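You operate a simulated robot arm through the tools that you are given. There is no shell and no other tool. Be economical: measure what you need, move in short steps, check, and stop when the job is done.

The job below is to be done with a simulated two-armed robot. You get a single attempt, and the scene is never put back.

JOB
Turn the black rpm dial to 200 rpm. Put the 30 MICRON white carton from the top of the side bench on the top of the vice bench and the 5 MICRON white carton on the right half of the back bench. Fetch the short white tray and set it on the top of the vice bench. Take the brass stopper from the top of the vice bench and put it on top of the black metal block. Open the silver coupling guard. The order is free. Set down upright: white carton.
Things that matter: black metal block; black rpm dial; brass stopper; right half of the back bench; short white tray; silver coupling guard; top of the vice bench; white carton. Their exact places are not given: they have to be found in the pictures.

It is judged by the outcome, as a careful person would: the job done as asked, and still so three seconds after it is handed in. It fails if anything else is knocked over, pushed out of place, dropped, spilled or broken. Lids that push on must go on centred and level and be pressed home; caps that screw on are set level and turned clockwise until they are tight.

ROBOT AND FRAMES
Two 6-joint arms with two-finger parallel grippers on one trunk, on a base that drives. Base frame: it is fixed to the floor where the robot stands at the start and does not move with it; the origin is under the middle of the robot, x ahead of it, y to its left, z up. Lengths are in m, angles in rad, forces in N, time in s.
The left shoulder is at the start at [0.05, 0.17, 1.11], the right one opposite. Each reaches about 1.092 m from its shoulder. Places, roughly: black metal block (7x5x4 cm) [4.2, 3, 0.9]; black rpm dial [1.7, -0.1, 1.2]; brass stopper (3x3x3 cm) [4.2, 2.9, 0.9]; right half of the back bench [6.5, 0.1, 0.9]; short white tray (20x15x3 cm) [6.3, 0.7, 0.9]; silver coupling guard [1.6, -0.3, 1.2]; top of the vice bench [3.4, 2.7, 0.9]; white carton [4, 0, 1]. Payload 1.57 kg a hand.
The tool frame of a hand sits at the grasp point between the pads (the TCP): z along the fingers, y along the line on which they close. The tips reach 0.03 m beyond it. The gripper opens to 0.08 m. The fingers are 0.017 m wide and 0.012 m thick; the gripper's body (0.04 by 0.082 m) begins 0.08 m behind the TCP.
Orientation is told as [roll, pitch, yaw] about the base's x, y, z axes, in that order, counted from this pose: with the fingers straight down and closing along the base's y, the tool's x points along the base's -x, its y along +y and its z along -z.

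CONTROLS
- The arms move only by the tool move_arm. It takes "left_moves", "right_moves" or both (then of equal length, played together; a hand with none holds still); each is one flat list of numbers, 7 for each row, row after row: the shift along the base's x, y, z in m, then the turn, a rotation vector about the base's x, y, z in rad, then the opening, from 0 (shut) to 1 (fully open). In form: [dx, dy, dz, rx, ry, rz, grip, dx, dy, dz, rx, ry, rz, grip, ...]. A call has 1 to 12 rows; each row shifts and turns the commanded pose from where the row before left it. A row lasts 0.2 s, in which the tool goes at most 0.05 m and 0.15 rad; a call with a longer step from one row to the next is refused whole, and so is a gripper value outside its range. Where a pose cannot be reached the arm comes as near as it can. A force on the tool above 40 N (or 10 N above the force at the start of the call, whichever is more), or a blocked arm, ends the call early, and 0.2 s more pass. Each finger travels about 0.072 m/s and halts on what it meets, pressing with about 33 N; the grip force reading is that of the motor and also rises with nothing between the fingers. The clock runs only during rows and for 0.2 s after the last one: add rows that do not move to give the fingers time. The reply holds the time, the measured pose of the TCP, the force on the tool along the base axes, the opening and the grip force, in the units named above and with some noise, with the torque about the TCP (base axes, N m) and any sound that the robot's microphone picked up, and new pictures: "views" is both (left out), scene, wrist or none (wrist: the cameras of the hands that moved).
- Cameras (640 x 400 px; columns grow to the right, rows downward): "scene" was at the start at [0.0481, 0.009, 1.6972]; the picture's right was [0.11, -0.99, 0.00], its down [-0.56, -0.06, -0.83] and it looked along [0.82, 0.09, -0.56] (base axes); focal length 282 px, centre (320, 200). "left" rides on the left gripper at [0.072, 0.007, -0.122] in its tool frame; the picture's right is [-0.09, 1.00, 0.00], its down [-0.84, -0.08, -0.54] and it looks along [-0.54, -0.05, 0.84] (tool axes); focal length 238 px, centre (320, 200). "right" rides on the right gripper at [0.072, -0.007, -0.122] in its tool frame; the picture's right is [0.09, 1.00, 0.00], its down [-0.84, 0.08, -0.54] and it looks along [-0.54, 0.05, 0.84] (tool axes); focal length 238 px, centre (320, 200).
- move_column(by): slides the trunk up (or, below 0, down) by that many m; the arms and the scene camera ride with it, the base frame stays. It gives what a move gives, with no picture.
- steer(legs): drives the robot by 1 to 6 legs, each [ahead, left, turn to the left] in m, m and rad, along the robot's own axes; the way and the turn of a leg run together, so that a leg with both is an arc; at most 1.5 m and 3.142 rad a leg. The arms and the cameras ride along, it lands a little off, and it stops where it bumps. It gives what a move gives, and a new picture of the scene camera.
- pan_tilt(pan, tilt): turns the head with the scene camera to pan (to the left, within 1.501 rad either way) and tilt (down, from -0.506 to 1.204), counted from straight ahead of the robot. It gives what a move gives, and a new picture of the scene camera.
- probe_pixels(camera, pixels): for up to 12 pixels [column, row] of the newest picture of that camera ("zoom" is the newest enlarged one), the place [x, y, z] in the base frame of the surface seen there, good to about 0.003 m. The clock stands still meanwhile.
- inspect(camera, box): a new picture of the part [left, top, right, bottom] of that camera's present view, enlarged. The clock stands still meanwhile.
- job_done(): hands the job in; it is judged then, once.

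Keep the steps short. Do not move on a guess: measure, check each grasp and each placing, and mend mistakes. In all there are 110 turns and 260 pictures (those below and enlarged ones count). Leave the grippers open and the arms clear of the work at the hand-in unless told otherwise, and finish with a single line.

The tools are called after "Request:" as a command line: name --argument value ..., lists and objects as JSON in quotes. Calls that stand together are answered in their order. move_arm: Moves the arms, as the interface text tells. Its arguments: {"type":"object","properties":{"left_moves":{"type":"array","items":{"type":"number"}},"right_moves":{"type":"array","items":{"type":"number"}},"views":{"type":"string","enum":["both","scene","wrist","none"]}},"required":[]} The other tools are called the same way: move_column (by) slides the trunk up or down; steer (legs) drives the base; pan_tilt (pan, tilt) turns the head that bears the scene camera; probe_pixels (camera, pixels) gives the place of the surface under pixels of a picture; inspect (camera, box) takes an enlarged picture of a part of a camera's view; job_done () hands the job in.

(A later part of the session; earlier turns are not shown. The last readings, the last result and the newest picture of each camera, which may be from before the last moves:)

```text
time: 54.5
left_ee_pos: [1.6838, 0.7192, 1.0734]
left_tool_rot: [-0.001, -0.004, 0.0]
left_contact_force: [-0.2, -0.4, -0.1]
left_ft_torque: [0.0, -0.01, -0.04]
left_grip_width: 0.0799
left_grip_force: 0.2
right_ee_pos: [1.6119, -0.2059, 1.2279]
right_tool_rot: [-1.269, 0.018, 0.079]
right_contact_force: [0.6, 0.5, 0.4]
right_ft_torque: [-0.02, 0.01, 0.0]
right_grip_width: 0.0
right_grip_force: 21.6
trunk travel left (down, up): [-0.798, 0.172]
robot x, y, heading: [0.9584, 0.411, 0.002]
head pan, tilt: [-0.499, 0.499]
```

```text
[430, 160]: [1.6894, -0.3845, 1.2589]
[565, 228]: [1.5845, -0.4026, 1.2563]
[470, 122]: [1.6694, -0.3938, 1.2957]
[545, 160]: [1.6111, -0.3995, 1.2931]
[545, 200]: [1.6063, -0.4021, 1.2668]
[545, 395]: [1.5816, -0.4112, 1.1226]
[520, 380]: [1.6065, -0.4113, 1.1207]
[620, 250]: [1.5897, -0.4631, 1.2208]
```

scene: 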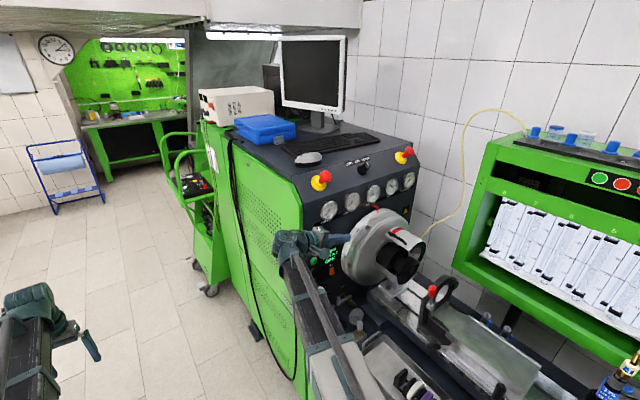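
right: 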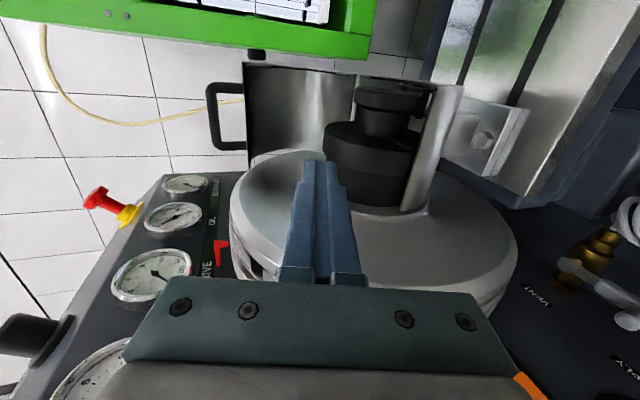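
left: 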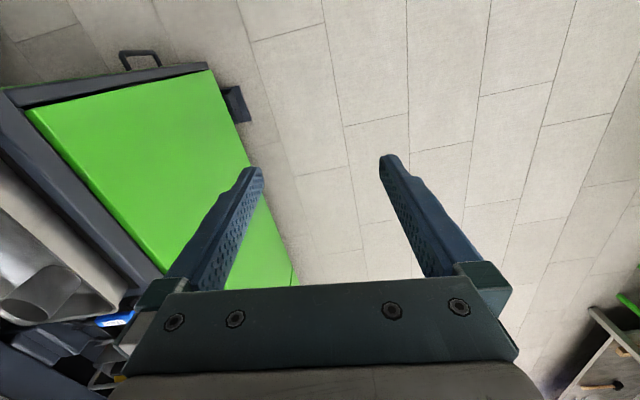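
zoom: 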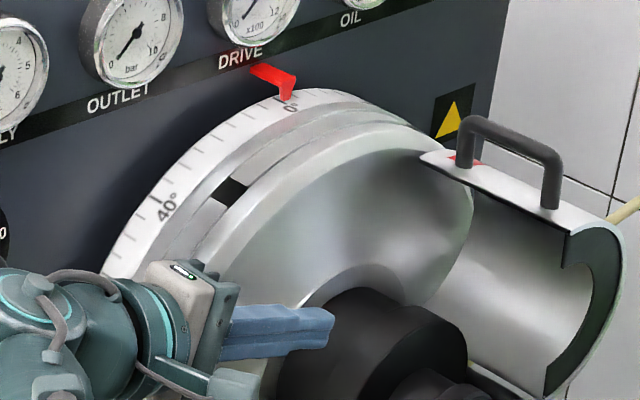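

The guard is about 86° open. To get it fully to its stop, I push on the bar itself (z 1.294, x 1.64): trunk +0.075 and push right.

Request:
move_column --by 0.075

Request:
move_arm --right_moves '[0.015, -0.04, 0, 0, 0, 0, 0, 0.013, -0.04, 0, 0, 0, 0, 0, 0, -0.04, 0, 0, 0, 0, 0, 0, -0.04, 0, 0, 0, 0, 0, 0, -0.03, 0, 0, 0, 0, 0, 0, -0.03, 0, 0, 0, 0, 0, 0, -0.03, 0, 0, 0, 0, 0]' --views "wrist"

Request:
inspect --camera "scene" --box '[340, 180, 452, 250]'

```text
time: 55.6
left_ee_pos: [1.6844, 0.7198, 1.148]
left_tool_rot: [0.001, -0.002, -0.001]
left_contact_force: [-0.4, 0.4, 0.2]
left_ft_torque: [0.04, 0.03, 0.0]
left_grip_width: 0.0801
left_grip_force: 0.2
right_ee_pos: [1.6134, -0.2056, 1.3027]
right_tool_rot: [-1.269, 0.014, 0.08]
right_contact_force: [-0.3, -0.1, -0.9]
right_ft_torque: [-0.03, 0.01, 0.0]
right_grip_width: 0.0001
right_grip_force: 21.0
trunk travel left (down, up): [-0.873, 0.097]
robot x, y, heading: [0.9597, 0.4145, -0.0]
head pan, tilt: [-0.499, 0.499]
```

```text
time: 57.2
left_ee_pos: [1.6831, 0.7185, 1.1481]
left_tool_rot: [0.0, -0.003, 0.0]
left_contact_force: [0.4, -1.1, 0.6]
left_ft_torque: [-0.05, -0.02, 0.02]
left_grip_width: 0.08
left_grip_force: 0.1
right_ee_pos: [1.6404, -0.4581, 1.3025]
right_tool_rot: [-1.267, 0.017, 0.08]
right_contact_force: [-0.2, 0.9, -0.6]
right_ft_torque: [0.0, 0.0, 0.01]
right_grip_width: 0.0001
right_grip_force: 20.8
trunk travel left (down, up): [-0.873, 0.097]
robot x, y, heading: [0.9582, 0.4141, -0.001]
head pan, tilt: [-0.499, 0.499]
```

right: 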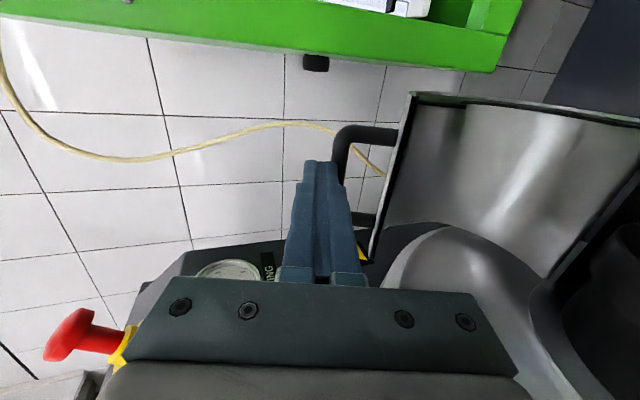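

```text
5.71 times, centred on (396, 215) of scene
```

zoom: 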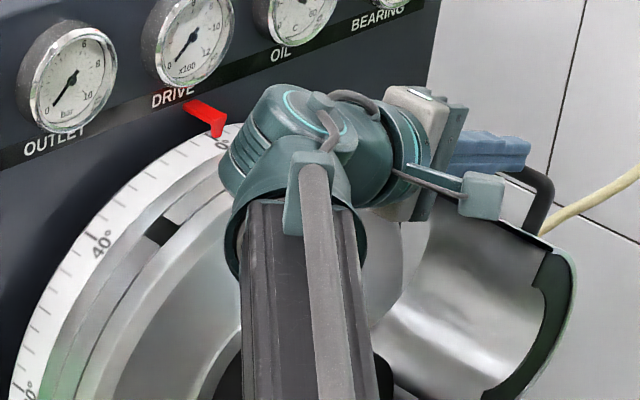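

It swung past vertical easily. I push on gently until the stop is felt.

Request:
move_arm --right_moves '[0, -0.025, 0, 0, 0, 0, 0, 0, -0.025, 0, 0, 0, 0, 0, 0, -0.02, 0, 0, 0, 0, 0]' --views "none"

Request:
inspect --camera "scene" --box '[340, 180, 452, 250]'

```text
time: 58.0
left_ee_pos: [1.6831, 0.7182, 1.1494]
left_tool_rot: [0.0, -0.003, 0.0]
left_contact_force: [0.0, -0.3, -0.3]
left_ft_torque: [0.0, -0.01, 0.05]
left_grip_width: 0.0803
left_grip_force: 0.0
right_ee_pos: [1.6427, -0.528, 1.3022]
right_tool_rot: [-1.268, 0.019, 0.08]
right_contact_force: [-0.2, -1.3, 0.4]
right_ft_torque: [0.0, 0.06, 0.03]
right_grip_width: 0.0
right_grip_force: 21.0
trunk travel left (down, up): [-0.873, 0.097]
robot x, y, heading: [0.9587, 0.4161, 0.003]
head pan, tilt: [-0.499, 0.499]
```

```text
5.71 times, centred on (396, 215) of scene
```

zoom: 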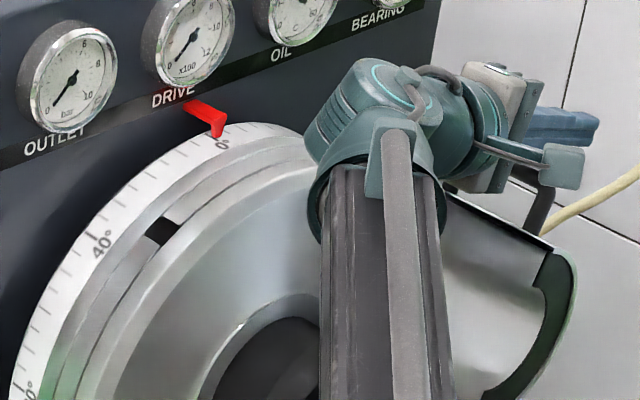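

The fist slid over the bar, with the guard well past vertical. I raise the trunk 0.05 for clearance, then retreat left.

Request:
move_column --by 0.05

Request:
move_arm --right_moves '[0, 0.05, 0, 0, 0, 0, 0, 0, 0.05, 0, 0, 0, 0, 0, 0, 0.05, 0, 0, 0, 0, 0, 0, 0.05, 0, 0, 0, 0, 0, 0, 0.05, 0, 0, 0, 0, 0, 0, 0.05, 0, 0, 0, 0, 0, 0, 0.05, 0, 0, 0, 0, 0, 0, 0.05, 0, 0, 0, 0, 0, 0, 0.05, 0, 0, 0, 0, 0]' --views "both"

Request:
inspect --camera "scene" --box '[340, 180, 452, 250]'

```text
time: 59.0
left_ee_pos: [1.6841, 0.7194, 1.1981]
left_tool_rot: [0.0, -0.001, -0.001]
left_contact_force: [-0.4, -0.2, -0.5]
left_ft_torque: [0.01, -0.04, -0.02]
left_grip_width: 0.0799
left_grip_force: 0.0
right_ee_pos: [1.642, -0.5268, 1.3516]
right_tool_rot: [-1.27, 0.017, 0.081]
right_contact_force: [0.7, -0.1, -0.4]
right_ft_torque: [-0.04, 0.02, 0.0]
right_grip_width: 0.0
right_grip_force: 21.3
trunk travel left (down, up): [-0.923, 0.047]
robot x, y, heading: [0.9567, 0.4147, -0.0]
head pan, tilt: [-0.499, 0.499]
```

```text
time: 61.0
left_ee_pos: [1.6845, 0.7198, 1.1977]
left_tool_rot: [-0.002, -0.005, 0.0]
left_contact_force: [-0.3, 0.1, 0.9]
left_ft_torque: [0.0, -0.02, -0.01]
left_grip_width: 0.0798
left_grip_force: 0.0
right_ee_pos: [1.6442, -0.0783, 1.3536]
right_tool_rot: [-1.27, 0.018, 0.079]
right_contact_force: [-0.5, -0.4, -0.6]
right_ft_torque: [0.02, 0.04, -0.01]
right_grip_width: 0.0002
right_grip_force: 21.3
trunk travel left (down, up): [-0.923, 0.047]
robot x, y, heading: [0.9593, 0.4145, 0.0]
head pan, tilt: [-0.499, 0.499]
```

scene: 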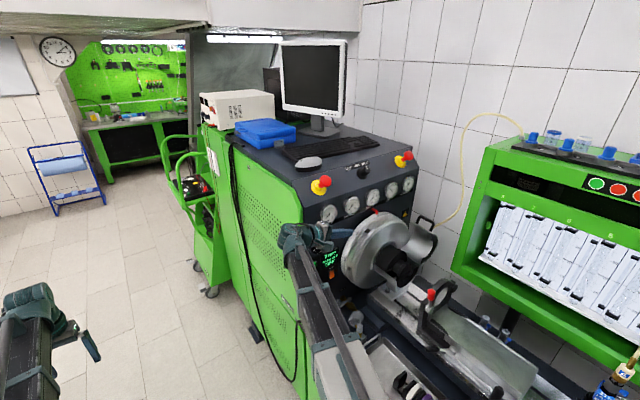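
right: 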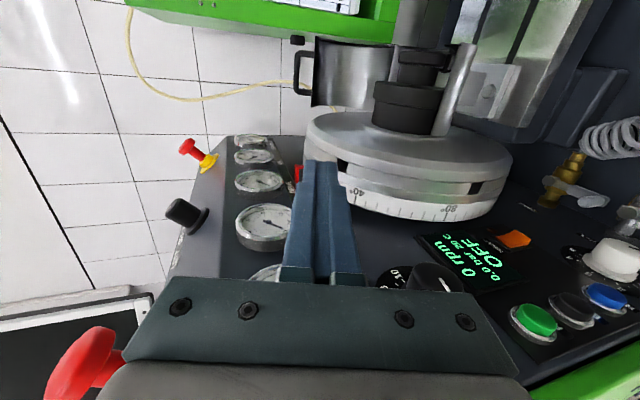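

```text
5.71 times, centred on (396, 215) of scene
```

zoom: 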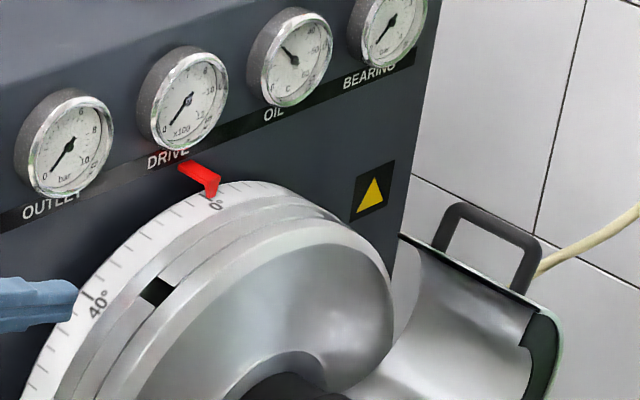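

Guard is wide open and stays. Now I fold the right hand back to fingers-down and clear of the machine.

Request:
move_arm --right_moves '[-0.02, 0.025, 0, 0.141, 0, -0.009, 1, -0.02, 0.025, 0, 0.141, 0, -0.009, 1, -0.02, 0.025, 0, 0.141, 0, -0.009, 1, -0.02, 0.025, 0, 0.141, 0, -0.009, 1, -0.02, 0.025, 0, 0.141, 0, -0.009, 1, -0.02, 0.025, 0, 0.141, 0, -0.009, 1, -0.02, 0.025, 0, 0.141, 0, -0.009, 1, -0.02, 0.025, 0, 0.141, 0, -0.009, 1, -0.02, 0.025, 0, 0.141, 0, -0.009, 1]' --views "none"

Request:
steer --legs '[[0, 0.65, 0], [1.5, 0, 0]]'

Request:
pan_tilt --pan -0.7 --tilt 0.45

```text
time: 63.0
left_ee_pos: [1.6824, 0.7196, 1.1987]
left_tool_rot: [0.001, -0.001, 0.001]
left_contact_force: [0.4, -0.2, 0.7]
left_ft_torque: [0.01, -0.02, -0.01]
left_grip_width: 0.0801
left_grip_force: 0.1
right_ee_pos: [1.4613, 0.1504, 1.1991]
right_tool_rot: [0.003, -0.026, -0.02]
right_contact_force: [-0.2, -0.3, -0.9]
right_ft_torque: [0.0, 0.02, 0.0]
right_grip_width: 0.0798
right_grip_force: 0.2
right hand out of reach, approached as far as the arm can: row 1, 2, 3, 4, 5, 6, 7, 8
trunk travel left (down, up): [-0.923, 0.047]
robot x, y, heading: [0.9601, 0.414, -0.0]
head pan, tilt: [-0.499, 0.499]
```

```text
time: 73.7
left_ee_pos: [3.2009, 1.3936, 1.1991]
left_tool_rot: [0.0, -0.004, 0.009]
left_contact_force: [0.2, 0.0, 0.2]
left_ft_torque: [0.0, 0.0, 0.02]
left_grip_width: 0.0798
left_grip_force: 0.1
right_ee_pos: [2.9843, 0.8225, 1.1984]
right_tool_rot: [0.001, -0.025, -0.011]
right_contact_force: [-0.3, 0.2, -0.5]
right_ft_torque: [0.02, -0.03, 0.02]
right_grip_width: 0.0799
right_grip_force: 0.1
trunk travel left (down, up): [-0.923, 0.047]
robot x, y, heading: [2.4779, 1.0812, 0.006]
head pan, tilt: [-0.499, 0.499]
```

scene: 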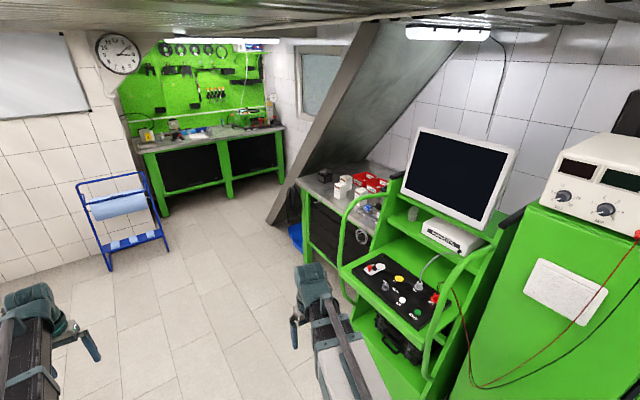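

```text
time: 74.5
left_ee_pos: [3.2013, 1.394, 1.198]
left_tool_rot: [0.002, -0.004, 0.008]
left_contact_force: [-0.3, 0.0, -0.7]
left_ft_torque: [0.01, -0.01, 0.0]
left_grip_width: 0.08
left_grip_force: 0.0
right_ee_pos: [2.9847, 0.8214, 1.1982]
right_tool_rot: [0.0, -0.025, -0.011]
right_contact_force: [1.2, 0.3, -0.1]
right_ft_torque: [-0.01, 0.01, 0.02]
right_grip_width: 0.08
right_grip_force: 0.0
trunk travel left (down, up): [-0.923, 0.047]
robot x, y, heading: [2.4816, 1.0844, 0.008]
head pan, tilt: [-0.7, 0.45]
```

scene: 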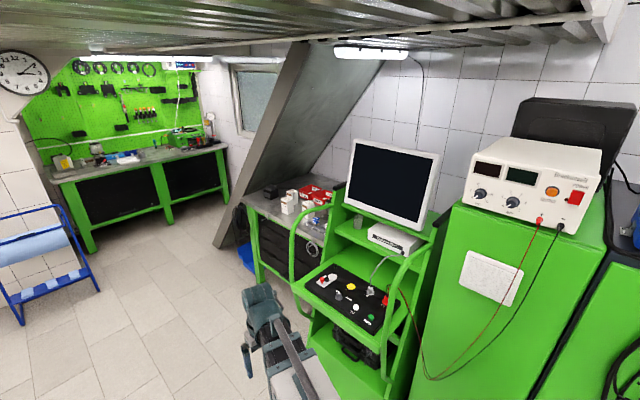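

The side bench with white cartons is at about (290,200); the back bench is under the pegboard. I enlarge both and probe.

Request:
inspect --camera "scene" --box '[240, 170, 352, 240]'

Request:
inspect --camera "scene" --box '[40, 110, 232, 230]'

Request:
probe_pixels --camera "scene" --pixels '[[288, 206], [292, 196], [310, 207], [246, 203], [275, 222], [255, 265], [300, 270], [270, 195], [60, 178], [220, 145], [165, 160], [120, 158]]'

```text
5.71 times, centred on (296, 205) of scene
```

zoom: 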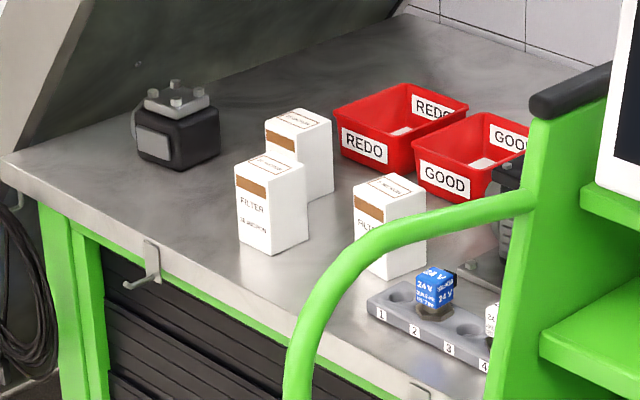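

```text
3.33 times, centred on (136, 170) of scene
```

zoom: 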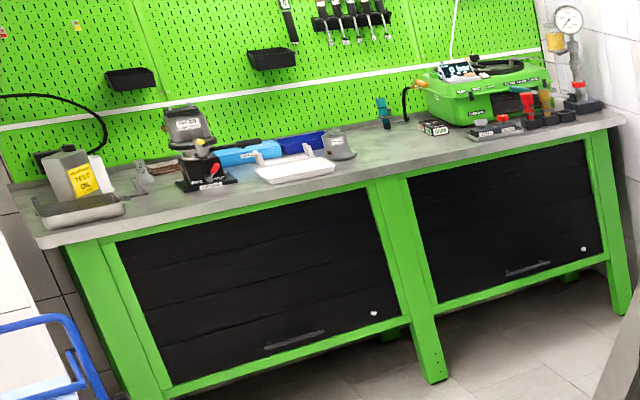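

```text
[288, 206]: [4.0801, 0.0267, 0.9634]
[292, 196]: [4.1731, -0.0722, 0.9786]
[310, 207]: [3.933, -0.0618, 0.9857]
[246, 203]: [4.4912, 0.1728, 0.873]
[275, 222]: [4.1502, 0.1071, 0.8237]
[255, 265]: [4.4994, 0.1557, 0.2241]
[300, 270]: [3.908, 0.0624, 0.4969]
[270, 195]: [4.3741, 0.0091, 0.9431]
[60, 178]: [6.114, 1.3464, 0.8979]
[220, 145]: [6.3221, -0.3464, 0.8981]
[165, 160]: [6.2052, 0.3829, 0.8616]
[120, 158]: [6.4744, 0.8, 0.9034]
```

Three cartons on the side bench at about (4.08,0.03), (4.17,-0.07), (3.93,-0.06); labels unreadable yet. I drive to face that bench.

Request:
steer --legs '[[1.5, 0, 0], [0.05, 0, -1.571]]'

Request:
pan_tilt --pan 0.0 --tilt 0.6

```text
time: 85.7
left_ee_pos: [4.3082, 0.3155, 1.1989]
left_tool_rot: [0.001, -0.004, -1.577]
left_contact_force: [-1.3, 0.3, 1.0]
left_ft_torque: [-0.01, -0.01, 0.0]
left_grip_width: 0.08
left_grip_force: 0.0
right_ee_pos: [3.74, 0.5397, 1.1981]
right_tool_rot: [0.0, -0.027, -1.599]
right_contact_force: [-0.4, -0.8, 0.4]
right_ft_torque: [0.03, -0.01, -0.02]
right_grip_width: 0.0798
right_grip_force: 0.2
trunk travel left (down, up): [-0.923, 0.047]
robot x, y, heading: [4.0067, 1.0451, -1.576]
head pan, tilt: [-0.7, 0.45]
```

scene: 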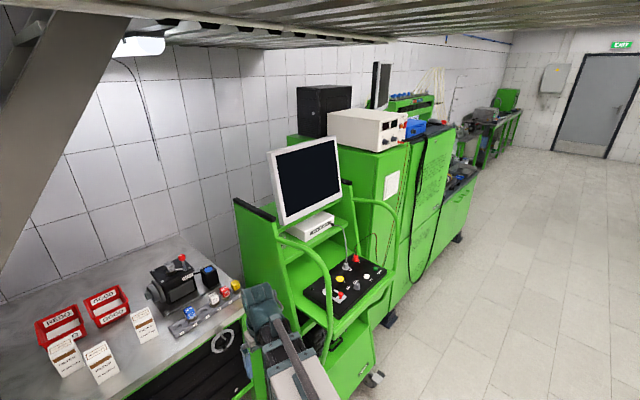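

```text
time: 86.8
left_ee_pos: [4.3175, 0.3198, 1.1977]
left_tool_rot: [-0.01, -0.007, -1.581]
left_contact_force: [-0.5, -0.3, 0.4]
left_ft_torque: [0.03, -0.03, -0.02]
left_grip_width: 0.08
left_grip_force: 0.1
right_ee_pos: [3.7501, 0.5456, 1.2011]
right_tool_rot: [-0.01, -0.031, -1.601]
right_contact_force: [-0.1, -0.7, 0.1]
right_ft_torque: [0.01, -0.01, 0.03]
right_grip_width: 0.0797
right_grip_force: 0.0
trunk travel left (down, up): [-0.923, 0.047]
robot x, y, heading: [4.013, 1.0431, -1.579]
head pan, tilt: [0.0, 0.6]
```

scene: 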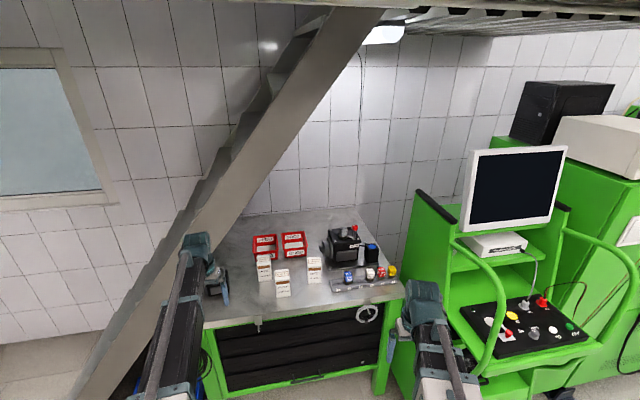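

Cartons at (264,267), (283,282), (315,270). Zoom in to read the labels.

Request:
inspect --camera "scene" --box '[250, 248, 330, 298]'

```text
8.00 times, centred on (290, 273) of scene
```

zoom: 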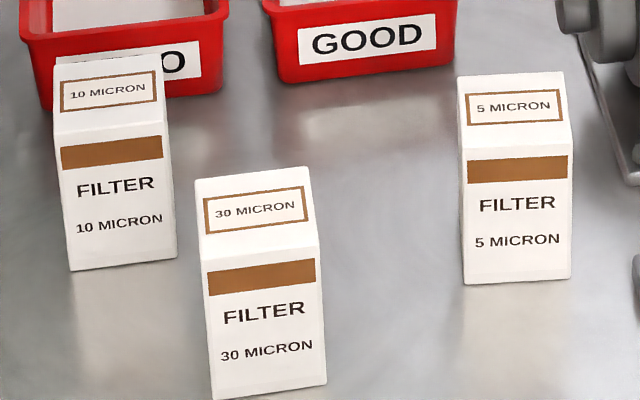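

30 MICRON is the middle-front one, 5 MICRON the right one. Probe top corners and sides.

Request:
probe_pixels --camera "zoom" --pixels '[[205, 255], [313, 243], [202, 185], [303, 172], [215, 390], [465, 148], [567, 148], [463, 82], [558, 80], [468, 275], [255, 210], [515, 110]]'

```text
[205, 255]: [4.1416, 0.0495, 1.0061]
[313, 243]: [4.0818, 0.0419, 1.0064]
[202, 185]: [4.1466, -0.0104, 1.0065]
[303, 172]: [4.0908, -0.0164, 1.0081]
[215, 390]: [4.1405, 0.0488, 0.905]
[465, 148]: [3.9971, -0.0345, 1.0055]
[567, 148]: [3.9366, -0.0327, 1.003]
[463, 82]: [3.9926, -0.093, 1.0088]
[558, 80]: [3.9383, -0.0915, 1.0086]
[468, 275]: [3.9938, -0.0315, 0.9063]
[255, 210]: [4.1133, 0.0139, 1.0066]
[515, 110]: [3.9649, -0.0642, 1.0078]
```

I check the stair beam's position before driving ahead with the left hand near it.

Request:
probe_pixels --camera "scene" --pixels '[[225, 215], [250, 190], [290, 120], [340, 30], [150, 320], [195, 240], [205, 330], [400, 285], [430, 225]]'

```text
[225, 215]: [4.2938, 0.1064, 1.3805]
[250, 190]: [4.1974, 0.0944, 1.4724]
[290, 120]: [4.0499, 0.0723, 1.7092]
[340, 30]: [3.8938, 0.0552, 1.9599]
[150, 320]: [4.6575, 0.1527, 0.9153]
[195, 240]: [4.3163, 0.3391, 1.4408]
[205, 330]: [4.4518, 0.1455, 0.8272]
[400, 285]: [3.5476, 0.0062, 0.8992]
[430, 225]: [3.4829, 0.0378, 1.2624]
```

The beam is at y≈0.1, above z 1.6 at x 4.1, but lower at larger x, so I keep the left hand at x<4.2 and low. I draw the hands in, drive ahead 0.3 m and lower the trunk 0.1.

Request:
move_arm --left_moves '[-0.03, 0.035, 0, 0, 0, 0.035, 1, -0.03, 0.035, 0, 0, 0, 0.035, 1, -0.03, 0.035, 0, 0, 0, 0.035, 1, -0.03, 0.035, 0, 0, 0, 0.03, 1, -0.03, 0.035, 0, 0, 0, 0, 1]' --right_moves '[0.035, 0, 0, 0, 0, 0, 1, 0.035, 0, 0, 0, 0, 0, 1, 0.035, 0, 0, 0, 0, 0, 1, 0.035, 0, 0, 0, 0, 0, 1, 0.035, 0, 0, 0, 0, 0, 1]' --views "none"

Request:
steer --legs '[[0.3, 0, 0]]'

Request:
move_column --by -0.1

```text
time: 88.0
left_ee_pos: [4.1682, 0.4958, 1.1993]
left_tool_rot: [-0.008, -0.004, -1.443]
left_contact_force: [0.0, -0.5, -0.1]
left_ft_torque: [0.02, 0.01, 0.0]
left_grip_width: 0.0798
left_grip_force: 0.1
right_ee_pos: [3.9241, 0.5454, 1.201]
right_tool_rot: [-0.009, -0.029, -1.603]
right_contact_force: [-0.2, 0.4, 0.2]
right_ft_torque: [-0.01, 0.04, 0.02]
right_grip_width: 0.08
right_grip_force: 0.2
trunk travel left (down, up): [-0.923, 0.047]
robot x, y, heading: [4.0051, 1.0457, -1.581]
head pan, tilt: [0.0, 0.6]
```

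```text
time: 90.0
left_ee_pos: [4.1613, 0.195, 1.2019]
left_tool_rot: [-0.001, -0.009, -1.438]
left_contact_force: [0.5, -0.4, 0.0]
left_ft_torque: [0.01, -0.01, -0.01]
left_grip_width: 0.0801
left_grip_force: 0.1
right_ee_pos: [3.9164, 0.244, 1.2008]
right_tool_rot: [0.0, -0.032, -1.594]
right_contact_force: [0.3, -0.1, -0.7]
right_ft_torque: [0.02, -0.03, 0.0]
right_grip_width: 0.0801
right_grip_force: 0.2
trunk travel left (down, up): [-0.923, 0.047]
robot x, y, heading: [4.0038, 0.7364, -1.571]
head pan, tilt: [0.0, 0.6]
```

scene: 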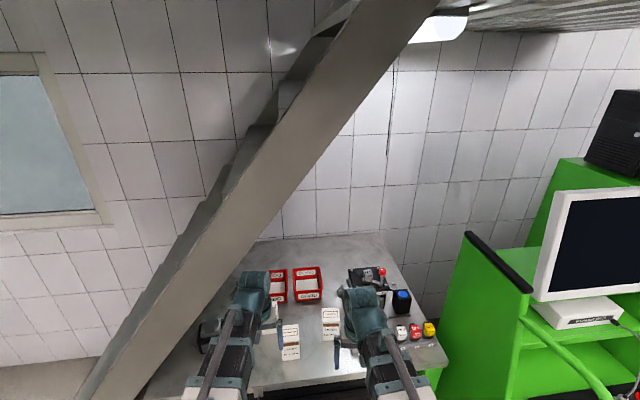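

```text
time: 91.3
left_ee_pos: [4.1626, 0.1875, 1.0976]
left_tool_rot: [0.0, -0.004, -1.435]
left_contact_force: [-0.3, -0.3, 1.1]
left_ft_torque: [0.0, 0.04, 0.02]
left_grip_width: 0.0803
left_grip_force: 0.1
right_ee_pos: [3.9157, 0.237, 1.098]
right_tool_rot: [-0.001, -0.026, -1.594]
right_contact_force: [-0.1, -0.3, -0.7]
right_ft_torque: [-0.02, 0.02, 0.01]
right_grip_width: 0.08
right_grip_force: 0.0
trunk travel left (down, up): [-0.823, 0.147]
robot x, y, heading: [4.0059, 0.7384, -1.577]
head pan, tilt: [0.0, 0.6]
```

Both hands go above their cartons: left over 30 MICRON (4.115,0.017), right over 5 MICRON (3.966,-0.063), z 1.065.

Request:
move_arm --left_moves '[-0.0068, -0.0243, -0.0045, 0, 0, 0, 1, -0.0068, -0.0243, -0.0045, 0, 0, 0, 1, -0.0068, -0.0243, -0.0045, 0, 0, 0, 1, -0.0068, -0.0243, -0.0045, 0, 0, 0, 1, -0.0068, -0.0243, -0.0045, 0, 0, 0, 1, -0.0068, -0.0243, -0.0045, 0, 0, 0, 1, -0.0068, -0.0243, -0.0045, 0, 0, 0, 1, 0, 0, 0, 0, 0, 0, 1]' --right_moves '[0.0072, -0.0428, -0.0045, 0, 0, 0, 1, 0.0072, -0.0428, -0.0045, 0, 0, 0, 1, 0.0072, -0.0428, -0.0045, 0, 0, 0, 1, 0.0072, -0.0428, -0.0045, 0, 0, 0, 1, 0.0072, -0.0428, -0.0045, 0, 0, 0, 1, 0.0072, -0.0428, -0.0045, 0, 0, 0, 1, 0.0072, -0.0428, -0.0045, 0, 0, 0, 1, 0, 0, 0, 0, 0, 0, 1]' --views "wrist"

```text
time: 93.1
left_ee_pos: [4.1122, 0.0184, 1.0975]
left_tool_rot: [-0.001, -0.003, -1.437]
left_contact_force: [0.4, 0.5, 0.7]
left_ft_torque: [-0.02, -0.02, -0.03]
left_grip_width: 0.08
left_grip_force: 0.1
left hand out of reach, approached as far as the arm can: row 1, 2, 3, 4, 5, 6, 7
right_ee_pos: [3.9668, -0.0642, 1.0988]
right_tool_rot: [0.0, -0.027, -1.594]
right_contact_force: [0.7, 0.2, -0.1]
right_ft_torque: [0.0, 0.02, 0.02]
right_grip_width: 0.0799
right_grip_force: 0.0
right hand out of reach, approached as far as the arm can: row 1, 2, 3, 4, 5, 7
trunk travel left (down, up): [-0.823, 0.147]
robot x, y, heading: [4.0046, 0.7401, -1.574]
head pan, tilt: [0.0, 0.6]
```

right: 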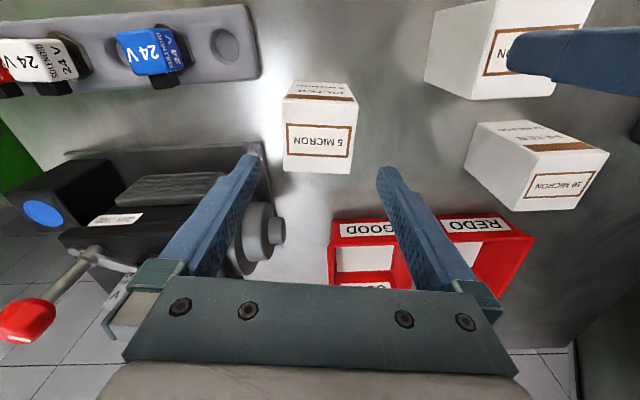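
left: 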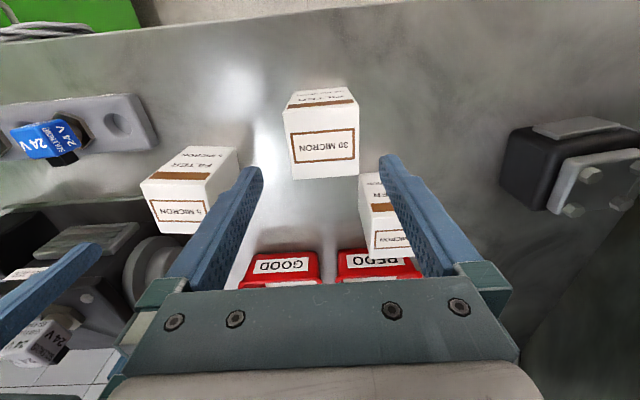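

Learned: z follows the trunk only. Both hands look centred. Before lowering, I check neighbouring objects near the right hand's fingers.

Request:
probe_pixels --camera "right" --pixels '[[268, 222], [240, 205], [280, 228], [335, 225], [370, 215], [290, 160], [350, 165], [210, 170]]'

Request:
probe_pixels --camera "left" --pixels '[[365, 185], [372, 210], [288, 168], [357, 165], [235, 165], [210, 220]]'

```text
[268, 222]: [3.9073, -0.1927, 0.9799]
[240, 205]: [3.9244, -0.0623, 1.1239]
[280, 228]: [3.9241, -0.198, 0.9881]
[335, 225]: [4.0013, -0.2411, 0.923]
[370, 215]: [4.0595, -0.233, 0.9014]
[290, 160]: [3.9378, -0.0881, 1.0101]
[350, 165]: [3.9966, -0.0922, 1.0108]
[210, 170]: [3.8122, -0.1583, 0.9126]
```

```text
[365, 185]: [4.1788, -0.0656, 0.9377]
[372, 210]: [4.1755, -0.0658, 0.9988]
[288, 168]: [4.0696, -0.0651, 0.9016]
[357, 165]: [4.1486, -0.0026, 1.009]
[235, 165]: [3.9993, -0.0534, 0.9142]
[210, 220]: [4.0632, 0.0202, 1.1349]
```

All clear. Lower the trunk 0.13 m so both grippers straddle the cartons (TCP z≈0.968).

Request:
move_column --by -0.13

Request:
move_arm --left_moves '[0, 0, 0, 0, 0, 0, 1]' --right_moves '[0, 0, 0, 0, 0, 0, 1]' --views "wrist"

```text
time: 94.7
left_ee_pos: [4.1122, 0.018, 0.968]
left_tool_rot: [0.0, -0.001, -1.435]
left_contact_force: [0.5, 0.2, 0.6]
left_ft_torque: [-0.03, 0.01, 0.02]
left_grip_width: 0.0799
left_grip_force: 0.0
right_ee_pos: [3.9665, -0.0638, 0.9681]
right_tool_rot: [0.001, -0.027, -1.597]
right_contact_force: [-0.1, -0.3, 0.1]
right_ft_torque: [0.01, 0.03, -0.02]
right_grip_width: 0.0796
right_grip_force: 0.1
trunk travel left (down, up): [-0.693, 0.277]
robot x, y, heading: [4.0079, 0.7356, -1.575]
head pan, tilt: [0.0, 0.6]
```

```text
time: 95.1
left_ee_pos: [4.1127, 0.018, 0.9675]
left_tool_rot: [-0.001, -0.002, -1.436]
left_contact_force: [-0.2, -0.5, 0.3]
left_ft_torque: [0.02, 0.02, -0.03]
left_grip_width: 0.08
left_grip_force: 0.0
right_ee_pos: [3.9644, -0.0637, 0.9685]
right_tool_rot: [0.001, -0.026, -1.594]
right_contact_force: [0.2, -0.8, 0.5]
right_ft_torque: [0.01, 0.02, 0.0]
right_grip_width: 0.08
right_grip_force: 0.0
trunk travel left (down, up): [-0.693, 0.277]
robot x, y, heading: [4.0016, 0.7401, -1.576]
head pan, tilt: [0.0, 0.6]
```

right: 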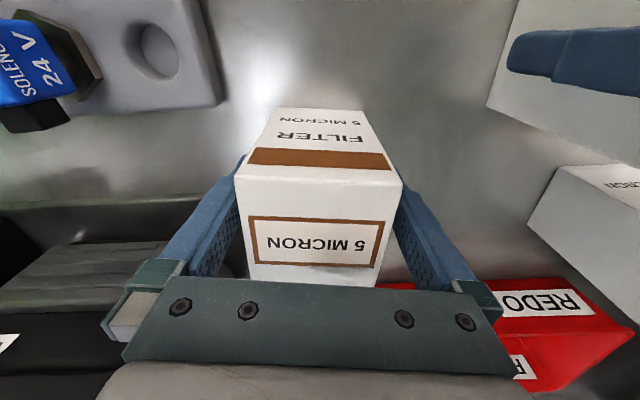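
left: 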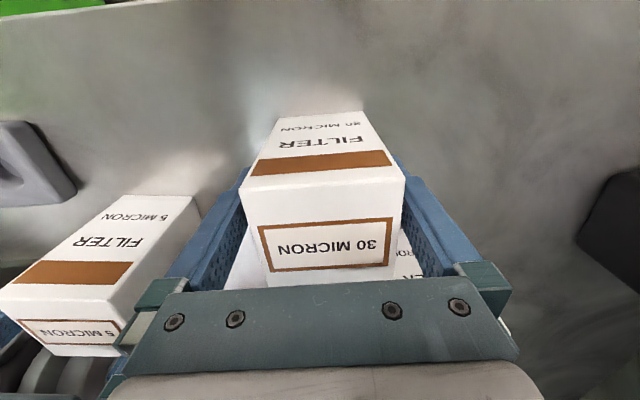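

Both straddle well. Close both grippers, then lift.

Request:
move_arm --left_moves '[0, 0, 0, 0, 0, 0, 0.5, 0, 0, 0, 0, 0, 0, 0.5, 0, 0, 0, 0, 0, 0, 0.5]' --right_moves '[0, 0, 0, 0, 0, 0, 0.5, 0, 0, 0, 0, 0, 0, 0.5, 0, 0, 0, 0, 0, 0, 0.5]' --views "none"

Request:
move_column --by 0.16

Request:
move_arm --left_moves '[0, 0.03, 0, 0, 0, 0, 0.5, 0, 0.03, 0, 0, 0, 0, 0.5, 0, 0.03, 0, 0, 0, 0, 0.5, 0, 0.03, 0, 0, 0, 0, 0.5]' --right_moves '[0, 0.04, 0, 0, 0, 0, 0.5, 0, 0.04, 0, 0, 0, 0, 0.5, 0, 0.04, 0, 0, 0, 0, 0.5, 0, 0.04, 0, 0, 0, 0, 0.5]' --views "wrist"

```text
time: 95.9
left_ee_pos: [4.114, 0.0182, 0.9686]
left_tool_rot: [-0.001, -0.005, -1.439]
left_contact_force: [1.3, 0.0, 1.0]
left_ft_torque: [0.07, -0.09, 0.05]
left_grip_width: 0.0657
left_grip_force: 33.0
right_ee_pos: [3.9669, -0.0639, 0.9678]
right_tool_rot: [0.001, -0.026, -1.596]
right_contact_force: [-0.7, 0.1, -0.6]
right_ft_torque: [0.08, -0.04, 0.02]
right_grip_width: 0.0661
right_grip_force: 33.0
trunk travel left (down, up): [-0.693, 0.277]
robot x, y, heading: [4.0063, 0.7381, -1.569]
head pan, tilt: [0.0, 0.6]
```

```text
time: 97.8
left_ee_pos: [4.1143, 0.0171, 1.1278]
left_tool_rot: [0.0, -0.003, -1.437]
left_contact_force: [-0.1, -0.6, -1.8]
left_ft_torque: [0.02, 0.03, -0.02]
left_grip_width: 0.0657
left_grip_force: 33.1
right_ee_pos: [3.9665, -0.0644, 1.1291]
right_tool_rot: [0.001, -0.027, -1.594]
right_contact_force: [0.3, 0.5, -1.8]
right_ft_torque: [0.01, 0.0, -0.02]
right_grip_width: 0.0662
right_grip_force: 32.5
trunk travel left (down, up): [-0.853, 0.117]
robot x, y, heading: [4.0018, 0.7411, -1.577]
head pan, tilt: [0.0, 0.6]
```

```text
time: 98.8
left_ee_pos: [4.1121, 0.1391, 1.1295]
left_tool_rot: [0.0, -0.004, -1.437]
left_contact_force: [-0.4, 0.8, -2.4]
left_ft_torque: [-0.03, 0.02, 0.01]
left_grip_width: 0.0655
left_grip_force: 33.0
right_ee_pos: [3.9682, 0.0971, 1.1291]
right_tool_rot: [0.001, -0.026, -1.594]
right_contact_force: [0.5, 0.3, -1.0]
right_ft_torque: [-0.01, 0.0, 0.01]
right_grip_width: 0.0663
right_grip_force: 33.1
trunk travel left (down, up): [-0.853, 0.117]
robot x, y, heading: [4.0066, 0.7374, -1.571]
head pan, tilt: [0.0, 0.6]
```

right: 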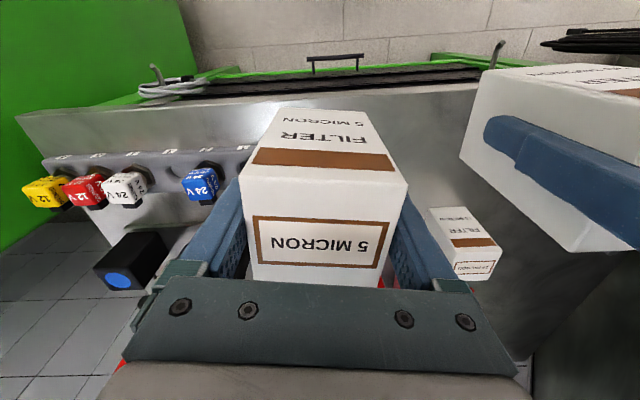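
left: 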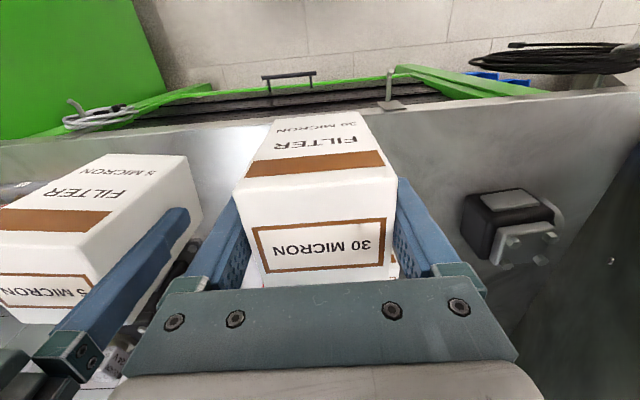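

Both cartons held. I back away, turn to face the back bench and approach.

Request:
steer --legs '[[-0.45, 0, 0], [0, 0, 1.571], [1.1, 0, 0]]'

Request:
pan_tilt --pan -0.45 --tilt 0.5

Request:
inspect --camera "scene" --box '[160, 90, 480, 290]'

```text
time: 109.9
left_ee_pos: [5.6212, 1.2884, 1.1288]
left_tool_rot: [0.0, -0.003, 0.132]
left_contact_force: [-1.7, 0.1, -1.0]
left_ft_torque: [-0.02, 0.06, 0.01]
left_grip_width: 0.0661
left_grip_force: 32.6
right_ee_pos: [5.6608, 1.1423, 1.1286]
right_tool_rot: [0.002, -0.026, -0.024]
right_contact_force: [-1.0, -0.2, -1.1]
right_ft_torque: [-0.01, -0.01, 0.01]
right_grip_width: 0.066
right_grip_force: 33.3
trunk travel left (down, up): [-0.853, 0.117]
robot x, y, heading: [5.019, 1.1856, -0.005]
head pan, tilt: [0.0, 0.6]
stopped in leg 3: the robot was blocked; the commanded pose is now the measured one
```

scene: 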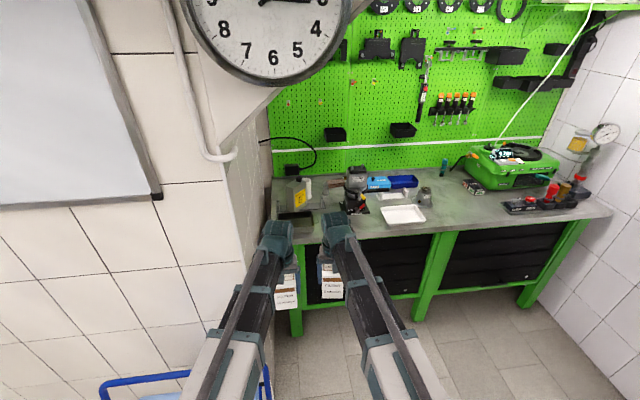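

```text
time: 110.8
left_ee_pos: [5.6213, 1.289, 1.1275]
left_tool_rot: [0.002, -0.006, 0.132]
left_contact_force: [-0.2, -0.4, -3.0]
left_ft_torque: [-0.01, 0.0, 0.02]
left_grip_width: 0.0656
left_grip_force: 33.0
right_ee_pos: [5.6636, 1.1442, 1.1284]
right_tool_rot: [0.001, -0.026, -0.024]
right_contact_force: [-0.4, -0.6, -1.2]
right_ft_torque: [0.0, -0.01, -0.01]
right_grip_width: 0.0657
right_grip_force: 32.9
trunk travel left (down, up): [-0.853, 0.117]
robot x, y, heading: [5.0215, 1.1851, -0.006]
head pan, tilt: [-0.45, 0.499]
```

scene: 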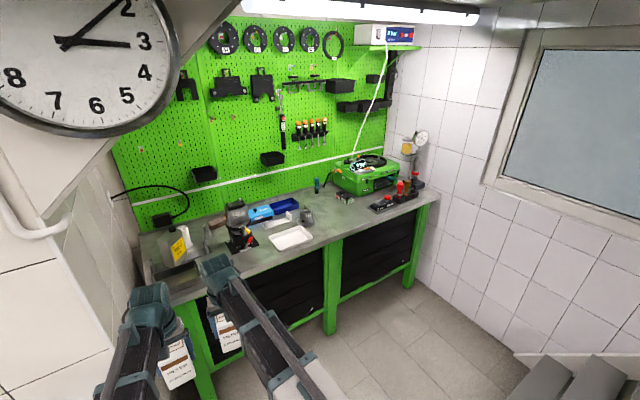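

```text
2.00 times, centred on (320, 190) of scene
```

zoom: 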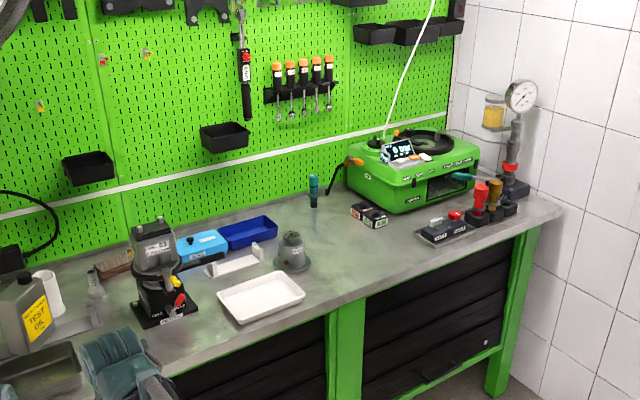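

The base bumped at the left, so I stay clear of that side. Probe the bench: tray (262,297), free spot (400,235), edges.

Request:
probe_pixels --camera "zoom" --pixels '[[262, 297], [220, 290], [298, 297], [238, 322], [278, 272], [400, 240], [440, 255], [375, 220], [340, 310], [560, 205], [430, 240], [330, 240]]'

Request:
pan_tilt --pan 0.5 --tilt 0.9

```text
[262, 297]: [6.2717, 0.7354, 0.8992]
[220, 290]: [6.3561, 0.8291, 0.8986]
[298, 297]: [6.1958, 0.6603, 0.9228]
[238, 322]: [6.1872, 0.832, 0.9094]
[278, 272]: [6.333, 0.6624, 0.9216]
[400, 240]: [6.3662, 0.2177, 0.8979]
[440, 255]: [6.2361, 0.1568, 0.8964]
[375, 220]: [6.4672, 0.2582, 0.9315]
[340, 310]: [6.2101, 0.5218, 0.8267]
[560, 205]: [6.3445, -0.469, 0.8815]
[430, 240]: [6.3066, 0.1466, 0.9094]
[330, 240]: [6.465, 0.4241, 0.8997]
```

```text
time: 112.0
left_ee_pos: [5.6212, 1.2892, 1.1266]
left_tool_rot: [0.0, -0.004, 0.134]
left_contact_force: [-1.1, -1.0, -2.6]
left_ft_torque: [-0.01, -0.01, 0.02]
left_grip_width: 0.0661
left_grip_force: 33.0
right_ee_pos: [5.6627, 1.1432, 1.1286]
right_tool_rot: [-0.001, -0.026, -0.026]
right_contact_force: [-0.1, -0.3, -2.1]
right_ft_torque: [0.01, 0.0, 0.06]
right_grip_width: 0.0659
right_grip_force: 33.2
trunk travel left (down, up): [-0.853, 0.117]
robot x, y, heading: [5.0214, 1.1865, -0.004]
head pan, tilt: [0.499, 0.901]
```

scene: 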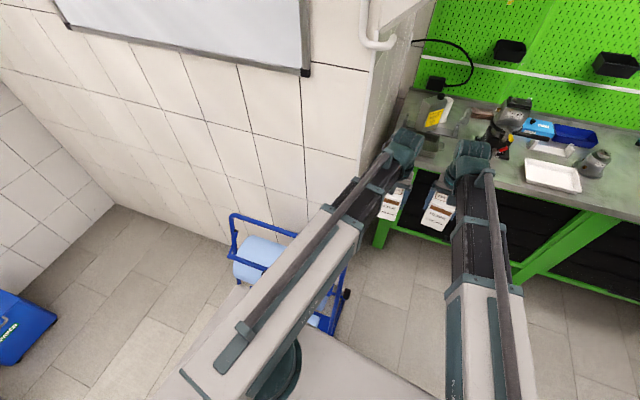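

The stand is still upright; I move away from it: back, right 0.45, then ahead 0.6.

Request:
steer --legs '[[-0.1, 0, 0], [0, -0.45, 0], [0.6, 0, 0]]'

Request:
pan_tilt --pan -0.2 --tilt 0.75

```text
time: 118.4
left_ee_pos: [6.1225, 0.8258, 1.128]
left_tool_rot: [0.0, -0.002, 0.117]
left_contact_force: [0.3, 0.5, -2.5]
left_ft_torque: [0.0, 0.04, 0.03]
left_grip_width: 0.0657
left_grip_force: 33.3
right_ee_pos: [6.1622, 0.6805, 1.1281]
right_tool_rot: [-0.001, -0.025, -0.041]
right_contact_force: [-0.5, 0.7, -1.8]
right_ft_torque: [0.0, 0.03, 0.02]
right_grip_width: 0.066
right_grip_force: 32.6
trunk travel left (down, up): [-0.853, 0.117]
robot x, y, heading: [5.5217, 0.7305, -0.021]
head pan, tilt: [0.499, 0.901]
```

scene: 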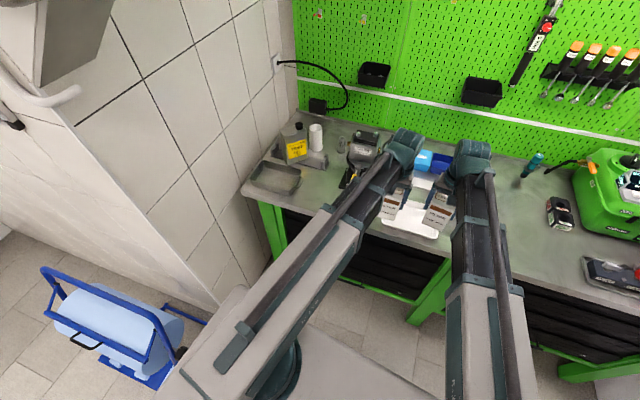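

```text
time: 119.5
left_ee_pos: [6.1218, 0.8245, 1.1266]
left_tool_rot: [0.001, -0.003, 0.115]
left_contact_force: [-0.6, 1.3, -1.8]
left_ft_torque: [-0.02, -0.01, -0.01]
left_grip_width: 0.0658
left_grip_force: 33.1
right_ee_pos: [6.1613, 0.6798, 1.1273]
right_tool_rot: [0.0, -0.026, -0.041]
right_contact_force: [0.3, -0.4, -1.9]
right_ft_torque: [0.02, 0.01, 0.0]
right_grip_width: 0.0657
right_grip_force: 32.6
trunk travel left (down, up): [-0.853, 0.117]
robot x, y, heading: [5.5188, 0.7329, -0.013]
head pan, tilt: [-0.201, 0.75]
```

scene: 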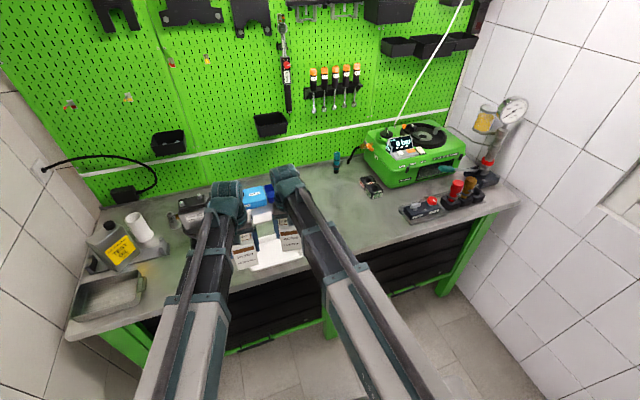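

Bench mid is y≈0.45. I'll place the 5 MICRON carton at (6.32,0.27): move right hand there, and draw the left hand back so its carton clears the bench edge.

Request:
move_arm --right_moves '[0.0177, -0.044, 0, 0, 0, 0, 0.5, 0.0177, -0.044, 0, 0, 0, 0, 0.5, 0.0177, -0.044, 0, 0, 0, 0, 0.5, 0.0177, -0.044, 0, 0, 0, 0, 0.5, 0.0177, -0.044, 0, 0, 0, 0, 0.5, 0.0177, -0.044, 0, 0, 0, 0, 0.5, 0.0177, -0.044, 0, 0, 0, 0, 0.5, 0.0177, -0.044, 0, 0, 0, 0, 0.5, 0.0177, -0.044, 0, 0, 0, 0, 0.5, 0, -0.014, 0, 0, 0, 0, 0.5]' --left_moves '[-0.015, 0, 0, 0, 0, 0, 0.5, -0.015, 0, 0, 0, 0, 0, 0.5, -0.015, 0, 0, 0, 0, 0, 0.5, -0.015, 0, 0, 0, 0, 0, 0.5, -0.015, 0, 0, 0, 0, 0, 0.5, -0.015, 0, 0, 0, 0, 0, 0.5, -0.015, 0, 0, 0, 0, 0, 0.5, -0.015, 0, 0, 0, 0, 0, 0.5, 0, 0, 0, 0, 0, 0, 0.5, 0, 0, 0, 0, 0, 0, 0.5]' --views "both"

Request:
inspect --camera "scene" --box '[300, 140, 460, 240]'

```text
time: 121.7
left_ee_pos: [5.9997, 0.8257, 1.1277]
left_tool_rot: [-0.001, -0.005, 0.116]
left_contact_force: [-0.1, -0.1, -2.5]
left_ft_torque: [0.02, -0.03, -0.03]
left_grip_width: 0.0659
left_grip_force: 32.2
right_ee_pos: [6.3184, 0.2694, 1.1291]
right_tool_rot: [-0.001, -0.026, -0.041]
right_contact_force: [0.7, 0.9, -2.6]
right_ft_torque: [-0.02, -0.01, -0.01]
right_grip_width: 0.0657
right_grip_force: 33.1
trunk travel left (down, up): [-0.853, 0.117]
robot x, y, heading: [5.5188, 0.7328, -0.02]
head pan, tilt: [-0.201, 0.75]
```

scene: 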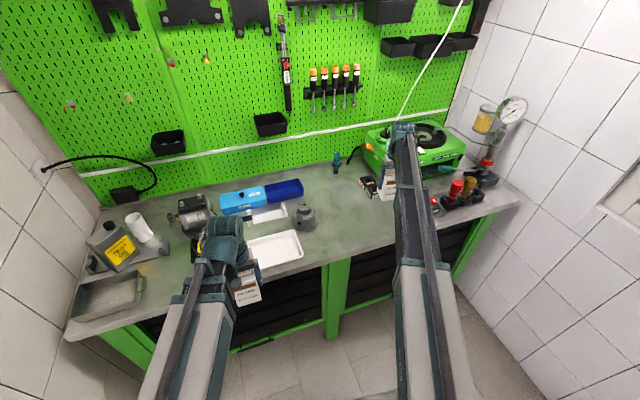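
right: 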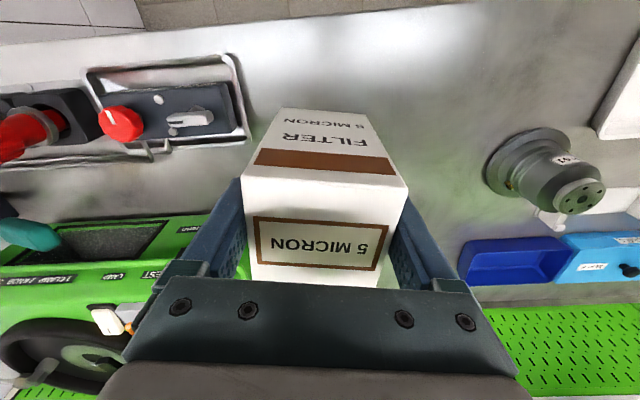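
left: 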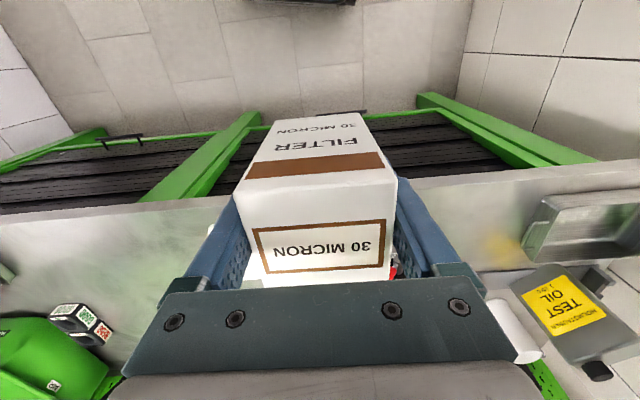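

```text
4.00 times, centred on (380, 190) of scene
```

zoom: 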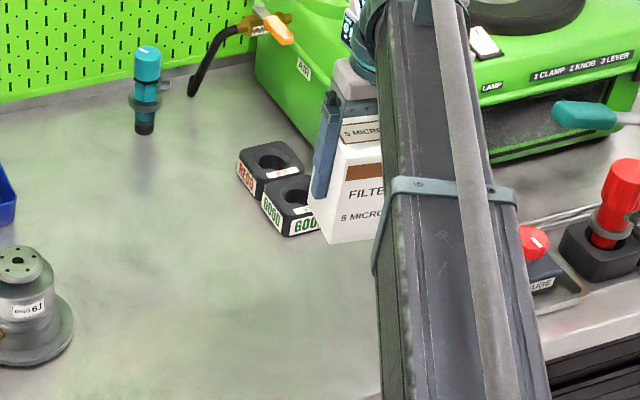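

Request:
probe_pixels --camera "zoom" --pixels '[[300, 236], [264, 208], [318, 232], [240, 160], [300, 280], [360, 300], [200, 250], [570, 300]]'

Request:
probe_pixels --camera "right" --pixels '[[248, 140], [245, 60], [485, 180], [235, 215], [330, 50], [200, 110]]'

```text
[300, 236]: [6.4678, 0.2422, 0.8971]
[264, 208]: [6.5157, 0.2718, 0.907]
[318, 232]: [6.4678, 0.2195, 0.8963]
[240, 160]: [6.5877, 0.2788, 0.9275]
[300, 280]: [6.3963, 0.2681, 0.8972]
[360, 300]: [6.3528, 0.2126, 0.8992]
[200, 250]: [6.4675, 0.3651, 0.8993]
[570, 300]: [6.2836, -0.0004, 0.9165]
```

```text
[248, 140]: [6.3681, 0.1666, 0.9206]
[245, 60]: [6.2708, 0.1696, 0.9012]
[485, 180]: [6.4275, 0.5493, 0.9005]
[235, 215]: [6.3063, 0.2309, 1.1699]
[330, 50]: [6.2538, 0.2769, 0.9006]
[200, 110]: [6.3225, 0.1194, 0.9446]
```

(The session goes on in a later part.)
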